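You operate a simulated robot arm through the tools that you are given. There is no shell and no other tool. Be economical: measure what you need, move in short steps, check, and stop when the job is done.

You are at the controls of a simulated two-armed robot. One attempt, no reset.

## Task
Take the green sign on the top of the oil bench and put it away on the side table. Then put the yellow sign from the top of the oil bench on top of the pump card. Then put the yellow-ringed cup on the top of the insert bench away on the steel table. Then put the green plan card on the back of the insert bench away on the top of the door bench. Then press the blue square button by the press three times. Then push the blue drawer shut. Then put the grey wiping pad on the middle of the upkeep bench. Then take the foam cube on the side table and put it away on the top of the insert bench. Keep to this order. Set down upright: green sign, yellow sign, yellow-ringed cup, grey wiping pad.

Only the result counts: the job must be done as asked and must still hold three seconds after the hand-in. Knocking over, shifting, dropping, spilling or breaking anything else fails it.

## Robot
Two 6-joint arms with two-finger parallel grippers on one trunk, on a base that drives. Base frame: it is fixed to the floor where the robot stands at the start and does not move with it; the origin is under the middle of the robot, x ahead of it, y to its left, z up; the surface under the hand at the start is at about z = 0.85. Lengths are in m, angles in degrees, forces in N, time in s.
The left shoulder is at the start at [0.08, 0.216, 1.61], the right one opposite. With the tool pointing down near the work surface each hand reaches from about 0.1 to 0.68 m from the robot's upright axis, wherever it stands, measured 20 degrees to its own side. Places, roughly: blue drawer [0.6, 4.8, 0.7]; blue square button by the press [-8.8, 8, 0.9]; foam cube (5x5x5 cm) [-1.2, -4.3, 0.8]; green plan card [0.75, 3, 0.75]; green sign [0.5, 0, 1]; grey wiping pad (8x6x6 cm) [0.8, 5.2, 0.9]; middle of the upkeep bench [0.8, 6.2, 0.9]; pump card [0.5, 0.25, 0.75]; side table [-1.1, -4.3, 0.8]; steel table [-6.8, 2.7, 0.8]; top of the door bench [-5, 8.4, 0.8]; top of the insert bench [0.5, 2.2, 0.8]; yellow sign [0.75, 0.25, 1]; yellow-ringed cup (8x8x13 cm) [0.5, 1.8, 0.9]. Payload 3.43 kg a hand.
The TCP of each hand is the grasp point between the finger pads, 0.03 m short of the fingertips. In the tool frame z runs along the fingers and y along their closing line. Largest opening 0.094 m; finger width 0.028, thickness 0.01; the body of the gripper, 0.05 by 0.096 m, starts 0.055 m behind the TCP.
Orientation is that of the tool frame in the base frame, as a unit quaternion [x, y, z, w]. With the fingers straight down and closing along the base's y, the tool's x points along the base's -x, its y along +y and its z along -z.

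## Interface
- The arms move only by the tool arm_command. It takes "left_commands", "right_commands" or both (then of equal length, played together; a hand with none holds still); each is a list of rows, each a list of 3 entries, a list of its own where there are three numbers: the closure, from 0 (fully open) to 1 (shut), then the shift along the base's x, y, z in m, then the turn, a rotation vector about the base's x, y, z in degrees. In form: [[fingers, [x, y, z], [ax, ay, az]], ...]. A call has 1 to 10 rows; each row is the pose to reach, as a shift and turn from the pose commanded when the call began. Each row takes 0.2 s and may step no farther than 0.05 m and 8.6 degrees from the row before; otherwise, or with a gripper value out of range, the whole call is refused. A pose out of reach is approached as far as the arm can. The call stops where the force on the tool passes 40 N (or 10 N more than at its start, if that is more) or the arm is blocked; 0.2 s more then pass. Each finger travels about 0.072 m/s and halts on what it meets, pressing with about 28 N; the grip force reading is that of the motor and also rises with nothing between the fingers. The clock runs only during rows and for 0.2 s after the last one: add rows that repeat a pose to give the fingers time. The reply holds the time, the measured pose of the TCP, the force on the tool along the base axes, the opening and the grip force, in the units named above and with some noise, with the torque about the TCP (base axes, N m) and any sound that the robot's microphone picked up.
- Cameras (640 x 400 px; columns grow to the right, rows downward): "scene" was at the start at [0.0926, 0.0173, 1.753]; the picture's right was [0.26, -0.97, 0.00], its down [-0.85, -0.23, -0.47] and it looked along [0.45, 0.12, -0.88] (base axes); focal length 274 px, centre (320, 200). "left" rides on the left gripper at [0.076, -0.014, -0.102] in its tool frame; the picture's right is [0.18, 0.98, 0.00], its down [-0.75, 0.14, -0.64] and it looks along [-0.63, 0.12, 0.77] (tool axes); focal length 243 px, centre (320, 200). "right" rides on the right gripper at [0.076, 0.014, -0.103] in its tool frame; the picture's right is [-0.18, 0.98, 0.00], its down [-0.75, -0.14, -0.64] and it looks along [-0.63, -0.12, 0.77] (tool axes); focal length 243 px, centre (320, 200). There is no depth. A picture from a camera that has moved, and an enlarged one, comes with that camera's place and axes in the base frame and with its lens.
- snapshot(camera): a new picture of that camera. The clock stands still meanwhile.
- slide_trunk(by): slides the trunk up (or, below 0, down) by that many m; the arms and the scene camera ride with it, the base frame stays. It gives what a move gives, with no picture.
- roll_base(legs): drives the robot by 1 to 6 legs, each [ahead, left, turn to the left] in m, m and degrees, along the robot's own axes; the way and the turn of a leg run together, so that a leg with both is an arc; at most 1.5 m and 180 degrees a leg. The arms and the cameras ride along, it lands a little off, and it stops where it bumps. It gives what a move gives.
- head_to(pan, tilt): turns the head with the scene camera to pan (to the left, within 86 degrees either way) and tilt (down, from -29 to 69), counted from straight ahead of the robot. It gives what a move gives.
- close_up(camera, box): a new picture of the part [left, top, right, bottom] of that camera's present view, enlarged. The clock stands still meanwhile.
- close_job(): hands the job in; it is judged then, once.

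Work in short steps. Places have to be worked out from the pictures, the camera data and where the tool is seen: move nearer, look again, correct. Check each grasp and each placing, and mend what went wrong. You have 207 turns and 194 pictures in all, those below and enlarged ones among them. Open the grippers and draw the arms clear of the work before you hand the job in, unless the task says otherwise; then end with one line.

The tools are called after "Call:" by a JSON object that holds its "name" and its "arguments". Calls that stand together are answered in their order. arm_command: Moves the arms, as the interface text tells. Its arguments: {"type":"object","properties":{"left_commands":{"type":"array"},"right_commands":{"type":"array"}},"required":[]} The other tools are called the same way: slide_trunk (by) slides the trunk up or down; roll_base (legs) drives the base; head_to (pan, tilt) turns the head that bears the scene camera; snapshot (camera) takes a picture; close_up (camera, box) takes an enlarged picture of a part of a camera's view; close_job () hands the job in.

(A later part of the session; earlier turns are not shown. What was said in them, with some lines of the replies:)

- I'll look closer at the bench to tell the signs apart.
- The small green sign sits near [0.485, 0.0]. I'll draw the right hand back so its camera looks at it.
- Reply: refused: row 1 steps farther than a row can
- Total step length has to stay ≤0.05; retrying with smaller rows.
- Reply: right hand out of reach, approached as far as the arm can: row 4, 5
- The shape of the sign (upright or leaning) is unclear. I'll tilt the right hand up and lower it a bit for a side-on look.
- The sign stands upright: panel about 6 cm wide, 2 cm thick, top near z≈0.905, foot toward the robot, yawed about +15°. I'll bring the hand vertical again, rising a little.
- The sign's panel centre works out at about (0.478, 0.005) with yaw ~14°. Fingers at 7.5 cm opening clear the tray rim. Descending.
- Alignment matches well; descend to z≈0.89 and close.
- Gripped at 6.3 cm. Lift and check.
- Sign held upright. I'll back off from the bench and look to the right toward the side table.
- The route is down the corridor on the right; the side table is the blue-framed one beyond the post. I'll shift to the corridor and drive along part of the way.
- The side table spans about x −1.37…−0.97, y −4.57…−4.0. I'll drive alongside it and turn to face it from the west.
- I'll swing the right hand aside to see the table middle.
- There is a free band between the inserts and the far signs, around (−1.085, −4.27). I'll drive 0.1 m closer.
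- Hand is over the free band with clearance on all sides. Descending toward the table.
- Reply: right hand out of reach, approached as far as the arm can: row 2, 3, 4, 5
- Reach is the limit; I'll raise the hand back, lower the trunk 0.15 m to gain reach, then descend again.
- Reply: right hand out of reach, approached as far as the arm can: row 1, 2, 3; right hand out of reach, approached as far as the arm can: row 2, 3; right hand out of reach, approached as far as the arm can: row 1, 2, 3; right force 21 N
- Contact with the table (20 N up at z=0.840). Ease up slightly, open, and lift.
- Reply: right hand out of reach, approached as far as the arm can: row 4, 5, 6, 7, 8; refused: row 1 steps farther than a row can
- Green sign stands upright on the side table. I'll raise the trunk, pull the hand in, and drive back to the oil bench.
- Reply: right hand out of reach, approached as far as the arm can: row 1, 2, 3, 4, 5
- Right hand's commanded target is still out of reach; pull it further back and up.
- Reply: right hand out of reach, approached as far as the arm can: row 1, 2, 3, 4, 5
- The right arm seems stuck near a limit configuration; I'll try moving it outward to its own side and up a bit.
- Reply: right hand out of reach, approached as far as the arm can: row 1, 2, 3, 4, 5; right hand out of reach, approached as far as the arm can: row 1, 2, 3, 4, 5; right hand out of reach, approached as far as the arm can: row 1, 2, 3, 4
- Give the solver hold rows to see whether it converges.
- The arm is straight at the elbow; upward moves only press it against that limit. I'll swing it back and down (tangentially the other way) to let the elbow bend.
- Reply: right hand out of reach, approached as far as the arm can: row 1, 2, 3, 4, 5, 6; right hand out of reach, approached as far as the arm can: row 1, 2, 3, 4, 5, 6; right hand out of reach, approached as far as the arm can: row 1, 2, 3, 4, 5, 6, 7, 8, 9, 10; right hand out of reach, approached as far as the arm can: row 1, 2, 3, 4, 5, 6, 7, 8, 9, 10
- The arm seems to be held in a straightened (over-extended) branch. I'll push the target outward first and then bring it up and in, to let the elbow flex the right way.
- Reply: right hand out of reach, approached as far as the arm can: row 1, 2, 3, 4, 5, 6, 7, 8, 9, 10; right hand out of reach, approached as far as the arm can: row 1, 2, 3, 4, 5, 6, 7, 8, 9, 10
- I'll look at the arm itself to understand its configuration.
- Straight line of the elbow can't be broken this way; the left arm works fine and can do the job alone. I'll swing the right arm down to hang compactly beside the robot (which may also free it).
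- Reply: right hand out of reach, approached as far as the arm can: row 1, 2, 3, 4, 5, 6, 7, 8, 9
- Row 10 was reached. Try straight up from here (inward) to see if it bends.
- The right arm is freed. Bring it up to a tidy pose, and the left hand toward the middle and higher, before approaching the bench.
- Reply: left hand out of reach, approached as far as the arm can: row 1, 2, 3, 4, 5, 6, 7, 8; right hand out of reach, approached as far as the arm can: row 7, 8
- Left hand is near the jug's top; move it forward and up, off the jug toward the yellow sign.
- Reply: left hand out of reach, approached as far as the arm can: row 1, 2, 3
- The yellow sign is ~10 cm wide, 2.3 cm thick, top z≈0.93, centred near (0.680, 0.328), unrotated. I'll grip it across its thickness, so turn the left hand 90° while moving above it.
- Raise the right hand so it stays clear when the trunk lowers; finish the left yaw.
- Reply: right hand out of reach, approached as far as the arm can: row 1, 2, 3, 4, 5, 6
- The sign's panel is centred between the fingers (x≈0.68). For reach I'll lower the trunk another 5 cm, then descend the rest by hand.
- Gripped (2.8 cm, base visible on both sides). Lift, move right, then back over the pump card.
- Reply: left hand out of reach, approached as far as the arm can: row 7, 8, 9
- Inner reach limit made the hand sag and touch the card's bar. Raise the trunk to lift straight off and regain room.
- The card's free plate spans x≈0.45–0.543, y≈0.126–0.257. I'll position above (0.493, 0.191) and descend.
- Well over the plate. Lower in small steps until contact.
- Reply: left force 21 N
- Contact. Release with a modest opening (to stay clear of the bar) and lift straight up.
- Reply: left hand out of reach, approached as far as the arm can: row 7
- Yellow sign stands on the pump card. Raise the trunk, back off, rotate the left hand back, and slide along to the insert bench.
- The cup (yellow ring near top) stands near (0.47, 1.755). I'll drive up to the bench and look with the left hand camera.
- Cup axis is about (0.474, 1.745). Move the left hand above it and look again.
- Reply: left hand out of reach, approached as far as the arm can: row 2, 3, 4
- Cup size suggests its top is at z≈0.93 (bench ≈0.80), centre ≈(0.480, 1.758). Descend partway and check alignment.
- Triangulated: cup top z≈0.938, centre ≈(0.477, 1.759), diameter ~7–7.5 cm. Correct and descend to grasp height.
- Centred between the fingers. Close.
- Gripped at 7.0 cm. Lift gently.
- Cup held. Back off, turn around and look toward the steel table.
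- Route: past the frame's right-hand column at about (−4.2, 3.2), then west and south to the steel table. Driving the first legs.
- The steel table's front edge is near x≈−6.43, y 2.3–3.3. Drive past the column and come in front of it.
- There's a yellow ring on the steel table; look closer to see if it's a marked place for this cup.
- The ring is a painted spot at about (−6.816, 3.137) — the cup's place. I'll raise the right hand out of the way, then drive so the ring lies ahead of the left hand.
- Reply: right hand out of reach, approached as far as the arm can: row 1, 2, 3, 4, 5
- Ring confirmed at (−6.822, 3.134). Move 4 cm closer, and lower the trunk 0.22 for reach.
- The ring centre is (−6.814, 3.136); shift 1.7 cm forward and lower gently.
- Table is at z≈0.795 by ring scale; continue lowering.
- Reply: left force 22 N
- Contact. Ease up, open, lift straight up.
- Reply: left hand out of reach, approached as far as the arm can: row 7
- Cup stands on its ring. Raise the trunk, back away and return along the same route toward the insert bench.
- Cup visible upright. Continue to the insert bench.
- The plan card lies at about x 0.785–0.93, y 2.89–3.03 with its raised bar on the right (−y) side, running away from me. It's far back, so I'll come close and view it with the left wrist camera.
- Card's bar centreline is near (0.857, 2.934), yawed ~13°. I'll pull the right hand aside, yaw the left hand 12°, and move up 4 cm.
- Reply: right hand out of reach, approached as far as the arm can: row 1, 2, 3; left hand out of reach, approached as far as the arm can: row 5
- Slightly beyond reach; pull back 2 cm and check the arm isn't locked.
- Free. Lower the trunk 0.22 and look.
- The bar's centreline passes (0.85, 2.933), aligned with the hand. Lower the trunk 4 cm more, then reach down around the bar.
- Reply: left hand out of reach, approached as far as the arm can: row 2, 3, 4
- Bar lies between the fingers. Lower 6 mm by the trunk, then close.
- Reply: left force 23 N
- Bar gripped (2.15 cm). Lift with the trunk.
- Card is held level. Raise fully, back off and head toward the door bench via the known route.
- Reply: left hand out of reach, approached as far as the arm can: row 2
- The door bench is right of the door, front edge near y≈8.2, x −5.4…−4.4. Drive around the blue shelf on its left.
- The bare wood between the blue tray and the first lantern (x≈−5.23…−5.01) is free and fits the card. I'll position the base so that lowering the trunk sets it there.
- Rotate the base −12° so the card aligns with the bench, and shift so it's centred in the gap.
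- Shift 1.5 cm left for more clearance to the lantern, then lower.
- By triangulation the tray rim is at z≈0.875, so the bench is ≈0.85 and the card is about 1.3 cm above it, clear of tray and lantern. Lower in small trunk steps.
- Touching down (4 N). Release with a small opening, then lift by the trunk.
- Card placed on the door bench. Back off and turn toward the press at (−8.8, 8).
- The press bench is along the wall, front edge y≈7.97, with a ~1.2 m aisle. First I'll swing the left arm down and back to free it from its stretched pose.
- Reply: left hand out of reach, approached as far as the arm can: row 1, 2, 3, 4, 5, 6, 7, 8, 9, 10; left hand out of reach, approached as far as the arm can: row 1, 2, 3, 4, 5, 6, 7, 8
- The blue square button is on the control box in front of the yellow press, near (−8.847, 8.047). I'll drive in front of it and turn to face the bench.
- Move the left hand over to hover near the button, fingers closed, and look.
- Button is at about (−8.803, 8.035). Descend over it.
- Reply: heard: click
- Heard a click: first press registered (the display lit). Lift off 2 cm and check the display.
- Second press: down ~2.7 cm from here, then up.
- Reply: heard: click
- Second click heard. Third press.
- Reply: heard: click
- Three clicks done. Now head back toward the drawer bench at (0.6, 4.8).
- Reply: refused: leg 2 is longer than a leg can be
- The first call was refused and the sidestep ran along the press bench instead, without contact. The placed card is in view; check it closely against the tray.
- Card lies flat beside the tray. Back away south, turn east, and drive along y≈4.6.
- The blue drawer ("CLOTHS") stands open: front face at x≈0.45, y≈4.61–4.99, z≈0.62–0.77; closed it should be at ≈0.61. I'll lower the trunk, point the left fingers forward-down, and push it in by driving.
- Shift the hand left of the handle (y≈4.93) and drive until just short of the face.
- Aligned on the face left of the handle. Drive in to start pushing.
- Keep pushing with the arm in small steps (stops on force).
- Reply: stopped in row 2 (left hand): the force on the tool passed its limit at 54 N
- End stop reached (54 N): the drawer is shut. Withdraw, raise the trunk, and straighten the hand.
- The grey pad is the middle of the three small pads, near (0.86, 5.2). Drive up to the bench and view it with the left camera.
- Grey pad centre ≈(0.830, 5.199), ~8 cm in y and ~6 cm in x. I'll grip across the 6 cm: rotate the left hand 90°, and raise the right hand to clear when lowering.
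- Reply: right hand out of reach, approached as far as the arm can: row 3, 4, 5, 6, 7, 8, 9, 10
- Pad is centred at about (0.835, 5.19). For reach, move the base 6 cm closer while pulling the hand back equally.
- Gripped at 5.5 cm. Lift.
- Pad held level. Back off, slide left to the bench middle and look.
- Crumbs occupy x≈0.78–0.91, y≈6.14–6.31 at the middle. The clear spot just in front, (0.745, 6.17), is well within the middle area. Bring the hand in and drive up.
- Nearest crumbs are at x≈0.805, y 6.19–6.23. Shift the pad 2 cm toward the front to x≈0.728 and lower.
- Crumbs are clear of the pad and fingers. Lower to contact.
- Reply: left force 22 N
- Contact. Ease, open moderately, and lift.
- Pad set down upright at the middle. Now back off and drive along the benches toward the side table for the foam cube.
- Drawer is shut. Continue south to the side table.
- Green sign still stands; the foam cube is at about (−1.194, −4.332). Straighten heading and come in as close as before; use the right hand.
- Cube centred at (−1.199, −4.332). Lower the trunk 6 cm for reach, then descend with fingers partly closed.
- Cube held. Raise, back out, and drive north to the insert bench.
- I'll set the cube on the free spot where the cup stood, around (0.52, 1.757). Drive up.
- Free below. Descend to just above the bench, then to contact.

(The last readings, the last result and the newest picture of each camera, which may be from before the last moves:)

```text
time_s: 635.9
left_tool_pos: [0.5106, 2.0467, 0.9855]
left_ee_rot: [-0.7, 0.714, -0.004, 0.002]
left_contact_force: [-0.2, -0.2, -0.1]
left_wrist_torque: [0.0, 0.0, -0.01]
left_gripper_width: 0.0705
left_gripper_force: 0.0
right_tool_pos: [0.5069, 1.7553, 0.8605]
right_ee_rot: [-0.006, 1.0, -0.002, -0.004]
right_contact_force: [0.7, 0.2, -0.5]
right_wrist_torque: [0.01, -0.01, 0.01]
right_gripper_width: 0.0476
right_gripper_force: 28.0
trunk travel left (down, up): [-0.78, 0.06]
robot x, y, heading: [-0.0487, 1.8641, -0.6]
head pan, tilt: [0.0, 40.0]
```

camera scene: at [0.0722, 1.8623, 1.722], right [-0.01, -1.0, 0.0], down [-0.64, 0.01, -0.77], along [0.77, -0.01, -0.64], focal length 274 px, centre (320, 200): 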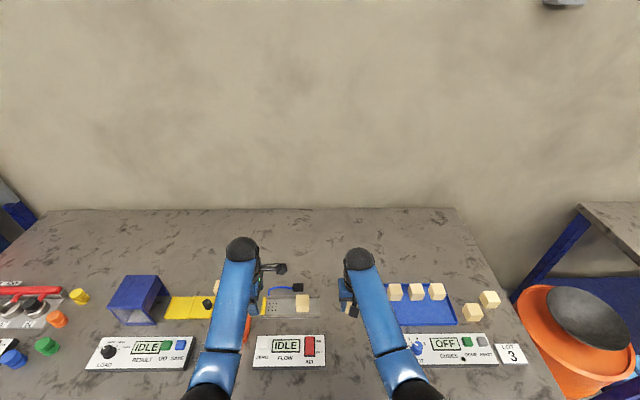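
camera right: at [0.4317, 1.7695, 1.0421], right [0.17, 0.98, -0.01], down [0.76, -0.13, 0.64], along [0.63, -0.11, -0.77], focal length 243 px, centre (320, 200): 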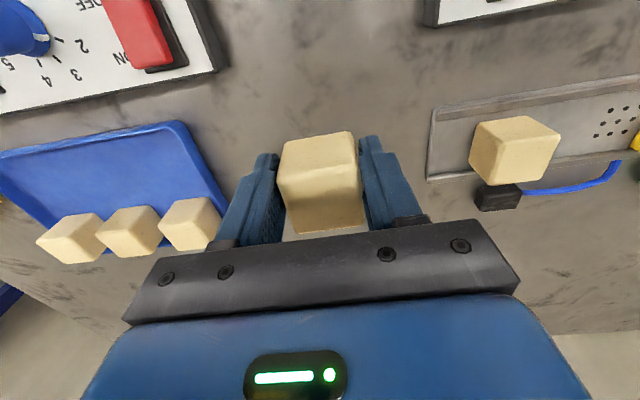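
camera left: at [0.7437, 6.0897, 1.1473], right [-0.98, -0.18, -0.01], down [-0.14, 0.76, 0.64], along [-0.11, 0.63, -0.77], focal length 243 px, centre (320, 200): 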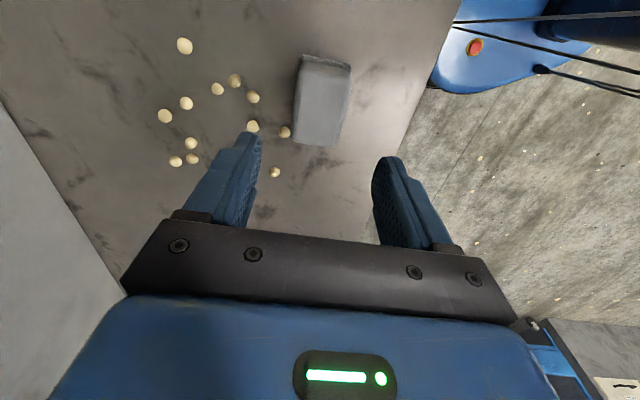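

Call:
{"name": "arm_command", "arguments": {"right_commands": [[0.56, [0, 0, -0.003], [0, 0, 0]], [0.56, [0, 0, -0.006], [0, 0, 0]], [0.56, [0, 0, -0.009], [0, 0, 0]]]}}

```text
time_s: 636.7
left_tool_pos: [0.5089, 2.0473, 0.9859]
left_ee_rot: [-0.7, 0.714, -0.004, 0.003]
left_contact_force: [0.5, -0.3, -0.4]
left_wrist_torque: [0.02, 0.01, -0.01]
left_gripper_width: 0.0705
left_gripper_force: 0.0
right_tool_pos: [0.5077, 1.7555, 0.8559]
right_ee_rot: [-0.004, 1.0, -0.002, -0.001]
right_contact_force: [1.7, 1.0, 20.4]
right_wrist_torque: [0.04, -0.07, 0.02]
right_gripper_width: 0.0476
right_gripper_force: 27.8
trunk travel left (down, up): [-0.78, 0.06]
robot x, y, heading: [-0.0455, 1.8627, -0.6]
head pan, tilt: [0.0, 40.0]
```

Contact. Release and lift.

Call:
{"name": "arm_command", "arguments": {"right_commands": [[0.5, [0, 0, 0.003], [0, 0, 0]], [0.3, [0, 0, 0.003], [0, 0, 0]], [0.2, [0, 0, 0.003], [0, 0, 0]], [0.2, [0, 0, 0.003], [0, 0, 0]], [0.2, [0, 0, 0.04], [0, 0, 0]], [0.2, [0, 0, 0.08], [0, 0, 0]], [0.2, [0.01, 0, 0.12], [0, 0, 0]]]}}

Call:
{"name": "slide_trunk", "arguments": {"by": 0.06}}

Call:
{"name": "roll_base", "arguments": {"legs": [[-0.6, 0, 0]]}}

Call:
{"name": "snapshot", "arguments": {"camera": "scene"}}

```text
time_s: 638.3
left_tool_pos: [0.5113, 2.0464, 0.9836]
left_ee_rot: [-0.7, 0.714, -0.003, 0.002]
left_contact_force: [0.2, 0.3, -1.2]
left_wrist_torque: [-0.03, 0.02, 0.04]
left_gripper_width: 0.0705
left_gripper_force: 0.0
right_tool_pos: [0.5157, 1.7565, 0.9706]
right_ee_rot: [-0.006, 1.0, -0.003, -0.004]
right_contact_force: [0.0, -0.1, 0.3]
right_wrist_torque: [0.0, 0.0, -0.02]
right_gripper_width: 0.0752
right_gripper_force: 0.0
trunk travel left (down, up): [-0.78, 0.06]
robot x, y, heading: [-0.043, 1.8634, -0.7]
head pan, tilt: [0.0, 40.0]
```

```text
time_s: 639.3
left_tool_pos: [0.5114, 2.0456, 1.044]
left_ee_rot: [-0.7, 0.714, -0.004, 0.003]
left_contact_force: [-0.1, 0.2, 0.7]
left_wrist_torque: [-0.01, 0.05, 0.01]
left_gripper_width: 0.0704
left_gripper_force: 0.1
right_tool_pos: [0.5155, 1.7549, 1.0333]
right_ee_rot: [-0.005, 1.0, -0.003, -0.003]
right_contact_force: [-1.2, 0.2, -0.3]
right_wrist_torque: [0.0, 0.01, -0.02]
right_gripper_width: 0.0753
right_gripper_force: 0.1
trunk travel left (down, up): [-0.84, 0.0]
robot x, y, heading: [-0.0433, 1.8652, -0.7]
head pan, tilt: [0.0, 40.0]
```

```text
time_s: 642.7
left_tool_pos: [-0.0934, 2.053, 1.0428]
left_ee_rot: [-0.7, 0.714, -0.003, 0.002]
left_contact_force: [0.1, -0.5, -0.1]
left_wrist_torque: [0.04, 0.0, -0.03]
left_gripper_width: 0.0704
left_gripper_force: 0.1
right_tool_pos: [-0.0884, 1.7636, 1.0317]
right_ee_rot: [-0.004, 1.0, -0.003, -0.003]
right_contact_force: [0.1, 0.3, -0.5]
right_wrist_torque: [-0.01, 0.0, -0.01]
right_gripper_width: 0.0754
right_gripper_force: 0.0
trunk travel left (down, up): [-0.84, 0.0]
robot x, y, heading: [-0.6494, 1.8732, -0.6]
head pan, tilt: [0.0, 40.0]
```

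```text
54 pictures are left
camera scene: at [-0.5318, 1.87, 1.7818], right [-0.01, -1.0, 0.0], down [-0.64, 0.01, -0.76], along [0.76, -0.01, -0.64], focal length 274 px, centre (320, 200)
```

scene: 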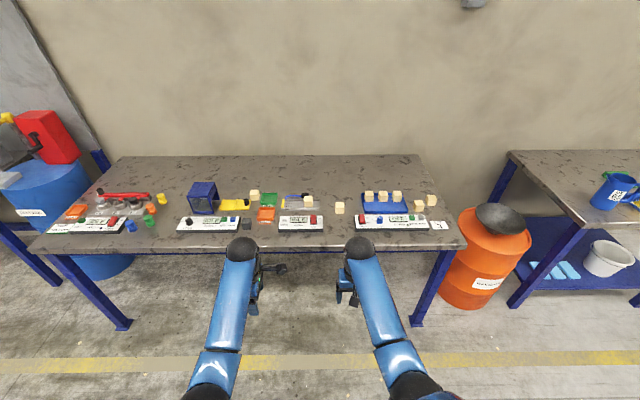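

Cube is placed. A last check of the oil bench.

Call:
{"name": "head_to", "arguments": {"pan": -45, "tilt": 30}}

Call:
{"name": "snapshot", "arguments": {"camera": "scene"}}

```text
time_s: 643.9
left_tool_pos: [-0.0963, 2.0541, 1.044]
left_ee_rot: [-0.7, 0.714, -0.005, 0.003]
left_contact_force: [0.6, 0.1, 0.7]
left_wrist_torque: [0.02, 0.02, -0.01]
left_gripper_width: 0.0705
left_gripper_force: 0.1
right_tool_pos: [-0.0901, 1.7628, 1.0329]
right_ee_rot: [-0.004, 1.0, -0.002, -0.002]
right_contact_force: [0.4, -0.2, 0.3]
right_wrist_torque: [-0.01, 0.01, 0.03]
right_gripper_width: 0.0755
right_gripper_force: 0.0
trunk travel left (down, up): [-0.84, 0.0]
robot x, y, heading: [-0.6491, 1.8717, -0.8]
head pan, tilt: [-45.0, 30.0]
```

```text
53 pictures are left
camera scene: at [-0.5566, 1.8064, 1.7974], right [-0.72, -0.7, 0.0], down [-0.35, 0.36, -0.87], along [0.6, -0.62, -0.5], focal length 274 px, centre (320, 200)
```

scene: 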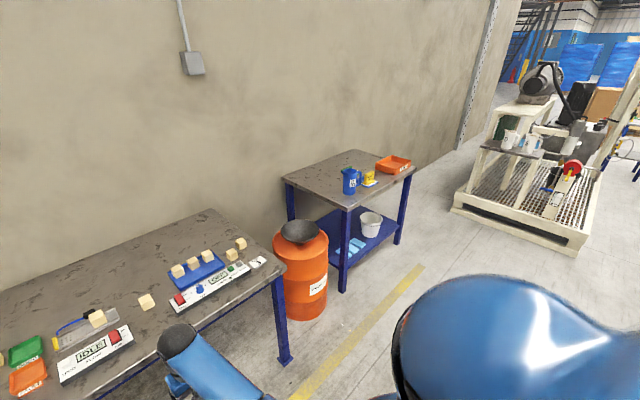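

Yellow sign still stands on the pump card, and everything else is in place. Open both grippers fully and hand in.

Call:
{"name": "arm_command", "arguments": {"left_commands": [[0, [0, 0, 0], [0, 0, 0]], [0, [0, 0, 0], [0, 0, 0]]], "right_commands": [[0, [0, 0, 0], [0, 0, 0]], [0, [0, 0, 0], [0, 0, 0]]]}}

Call:
{"name": "close_job", "arguments": {}}

```text
time_s: 644.5
left_tool_pos: [-0.0954, 2.0536, 1.0453]
left_ee_rot: [-0.699, 0.715, -0.003, 0.002]
left_contact_force: [0.9, 0.5, -0.1]
left_wrist_torque: [0.01, 0.01, -0.01]
left_gripper_width: 0.0941
left_gripper_force: 0.1
right_tool_pos: [-0.0894, 1.7626, 1.0334]
right_ee_rot: [-0.004, 1.0, -0.003, -0.002]
right_contact_force: [-0.1, -0.5, -0.3]
right_wrist_torque: [0.02, -0.02, 0.02]
right_gripper_width: 0.0939
right_gripper_force: 0.0
trunk travel left (down, up): [-0.84, 0.0]
robot x, y, heading: [-0.6536, 1.8726, -1.0]
head pan, tilt: [-45.0, 30.0]
```

```text
The job is handed in.
```

All eight steps were done in order and the job is handed in; two doubts remain: the wiping pad sits just in front of the crumbs at the bench middle, and the yellow sign's base briefly touched the pump card's bar (about 10 N), which may have shifted the card a few millimetres.
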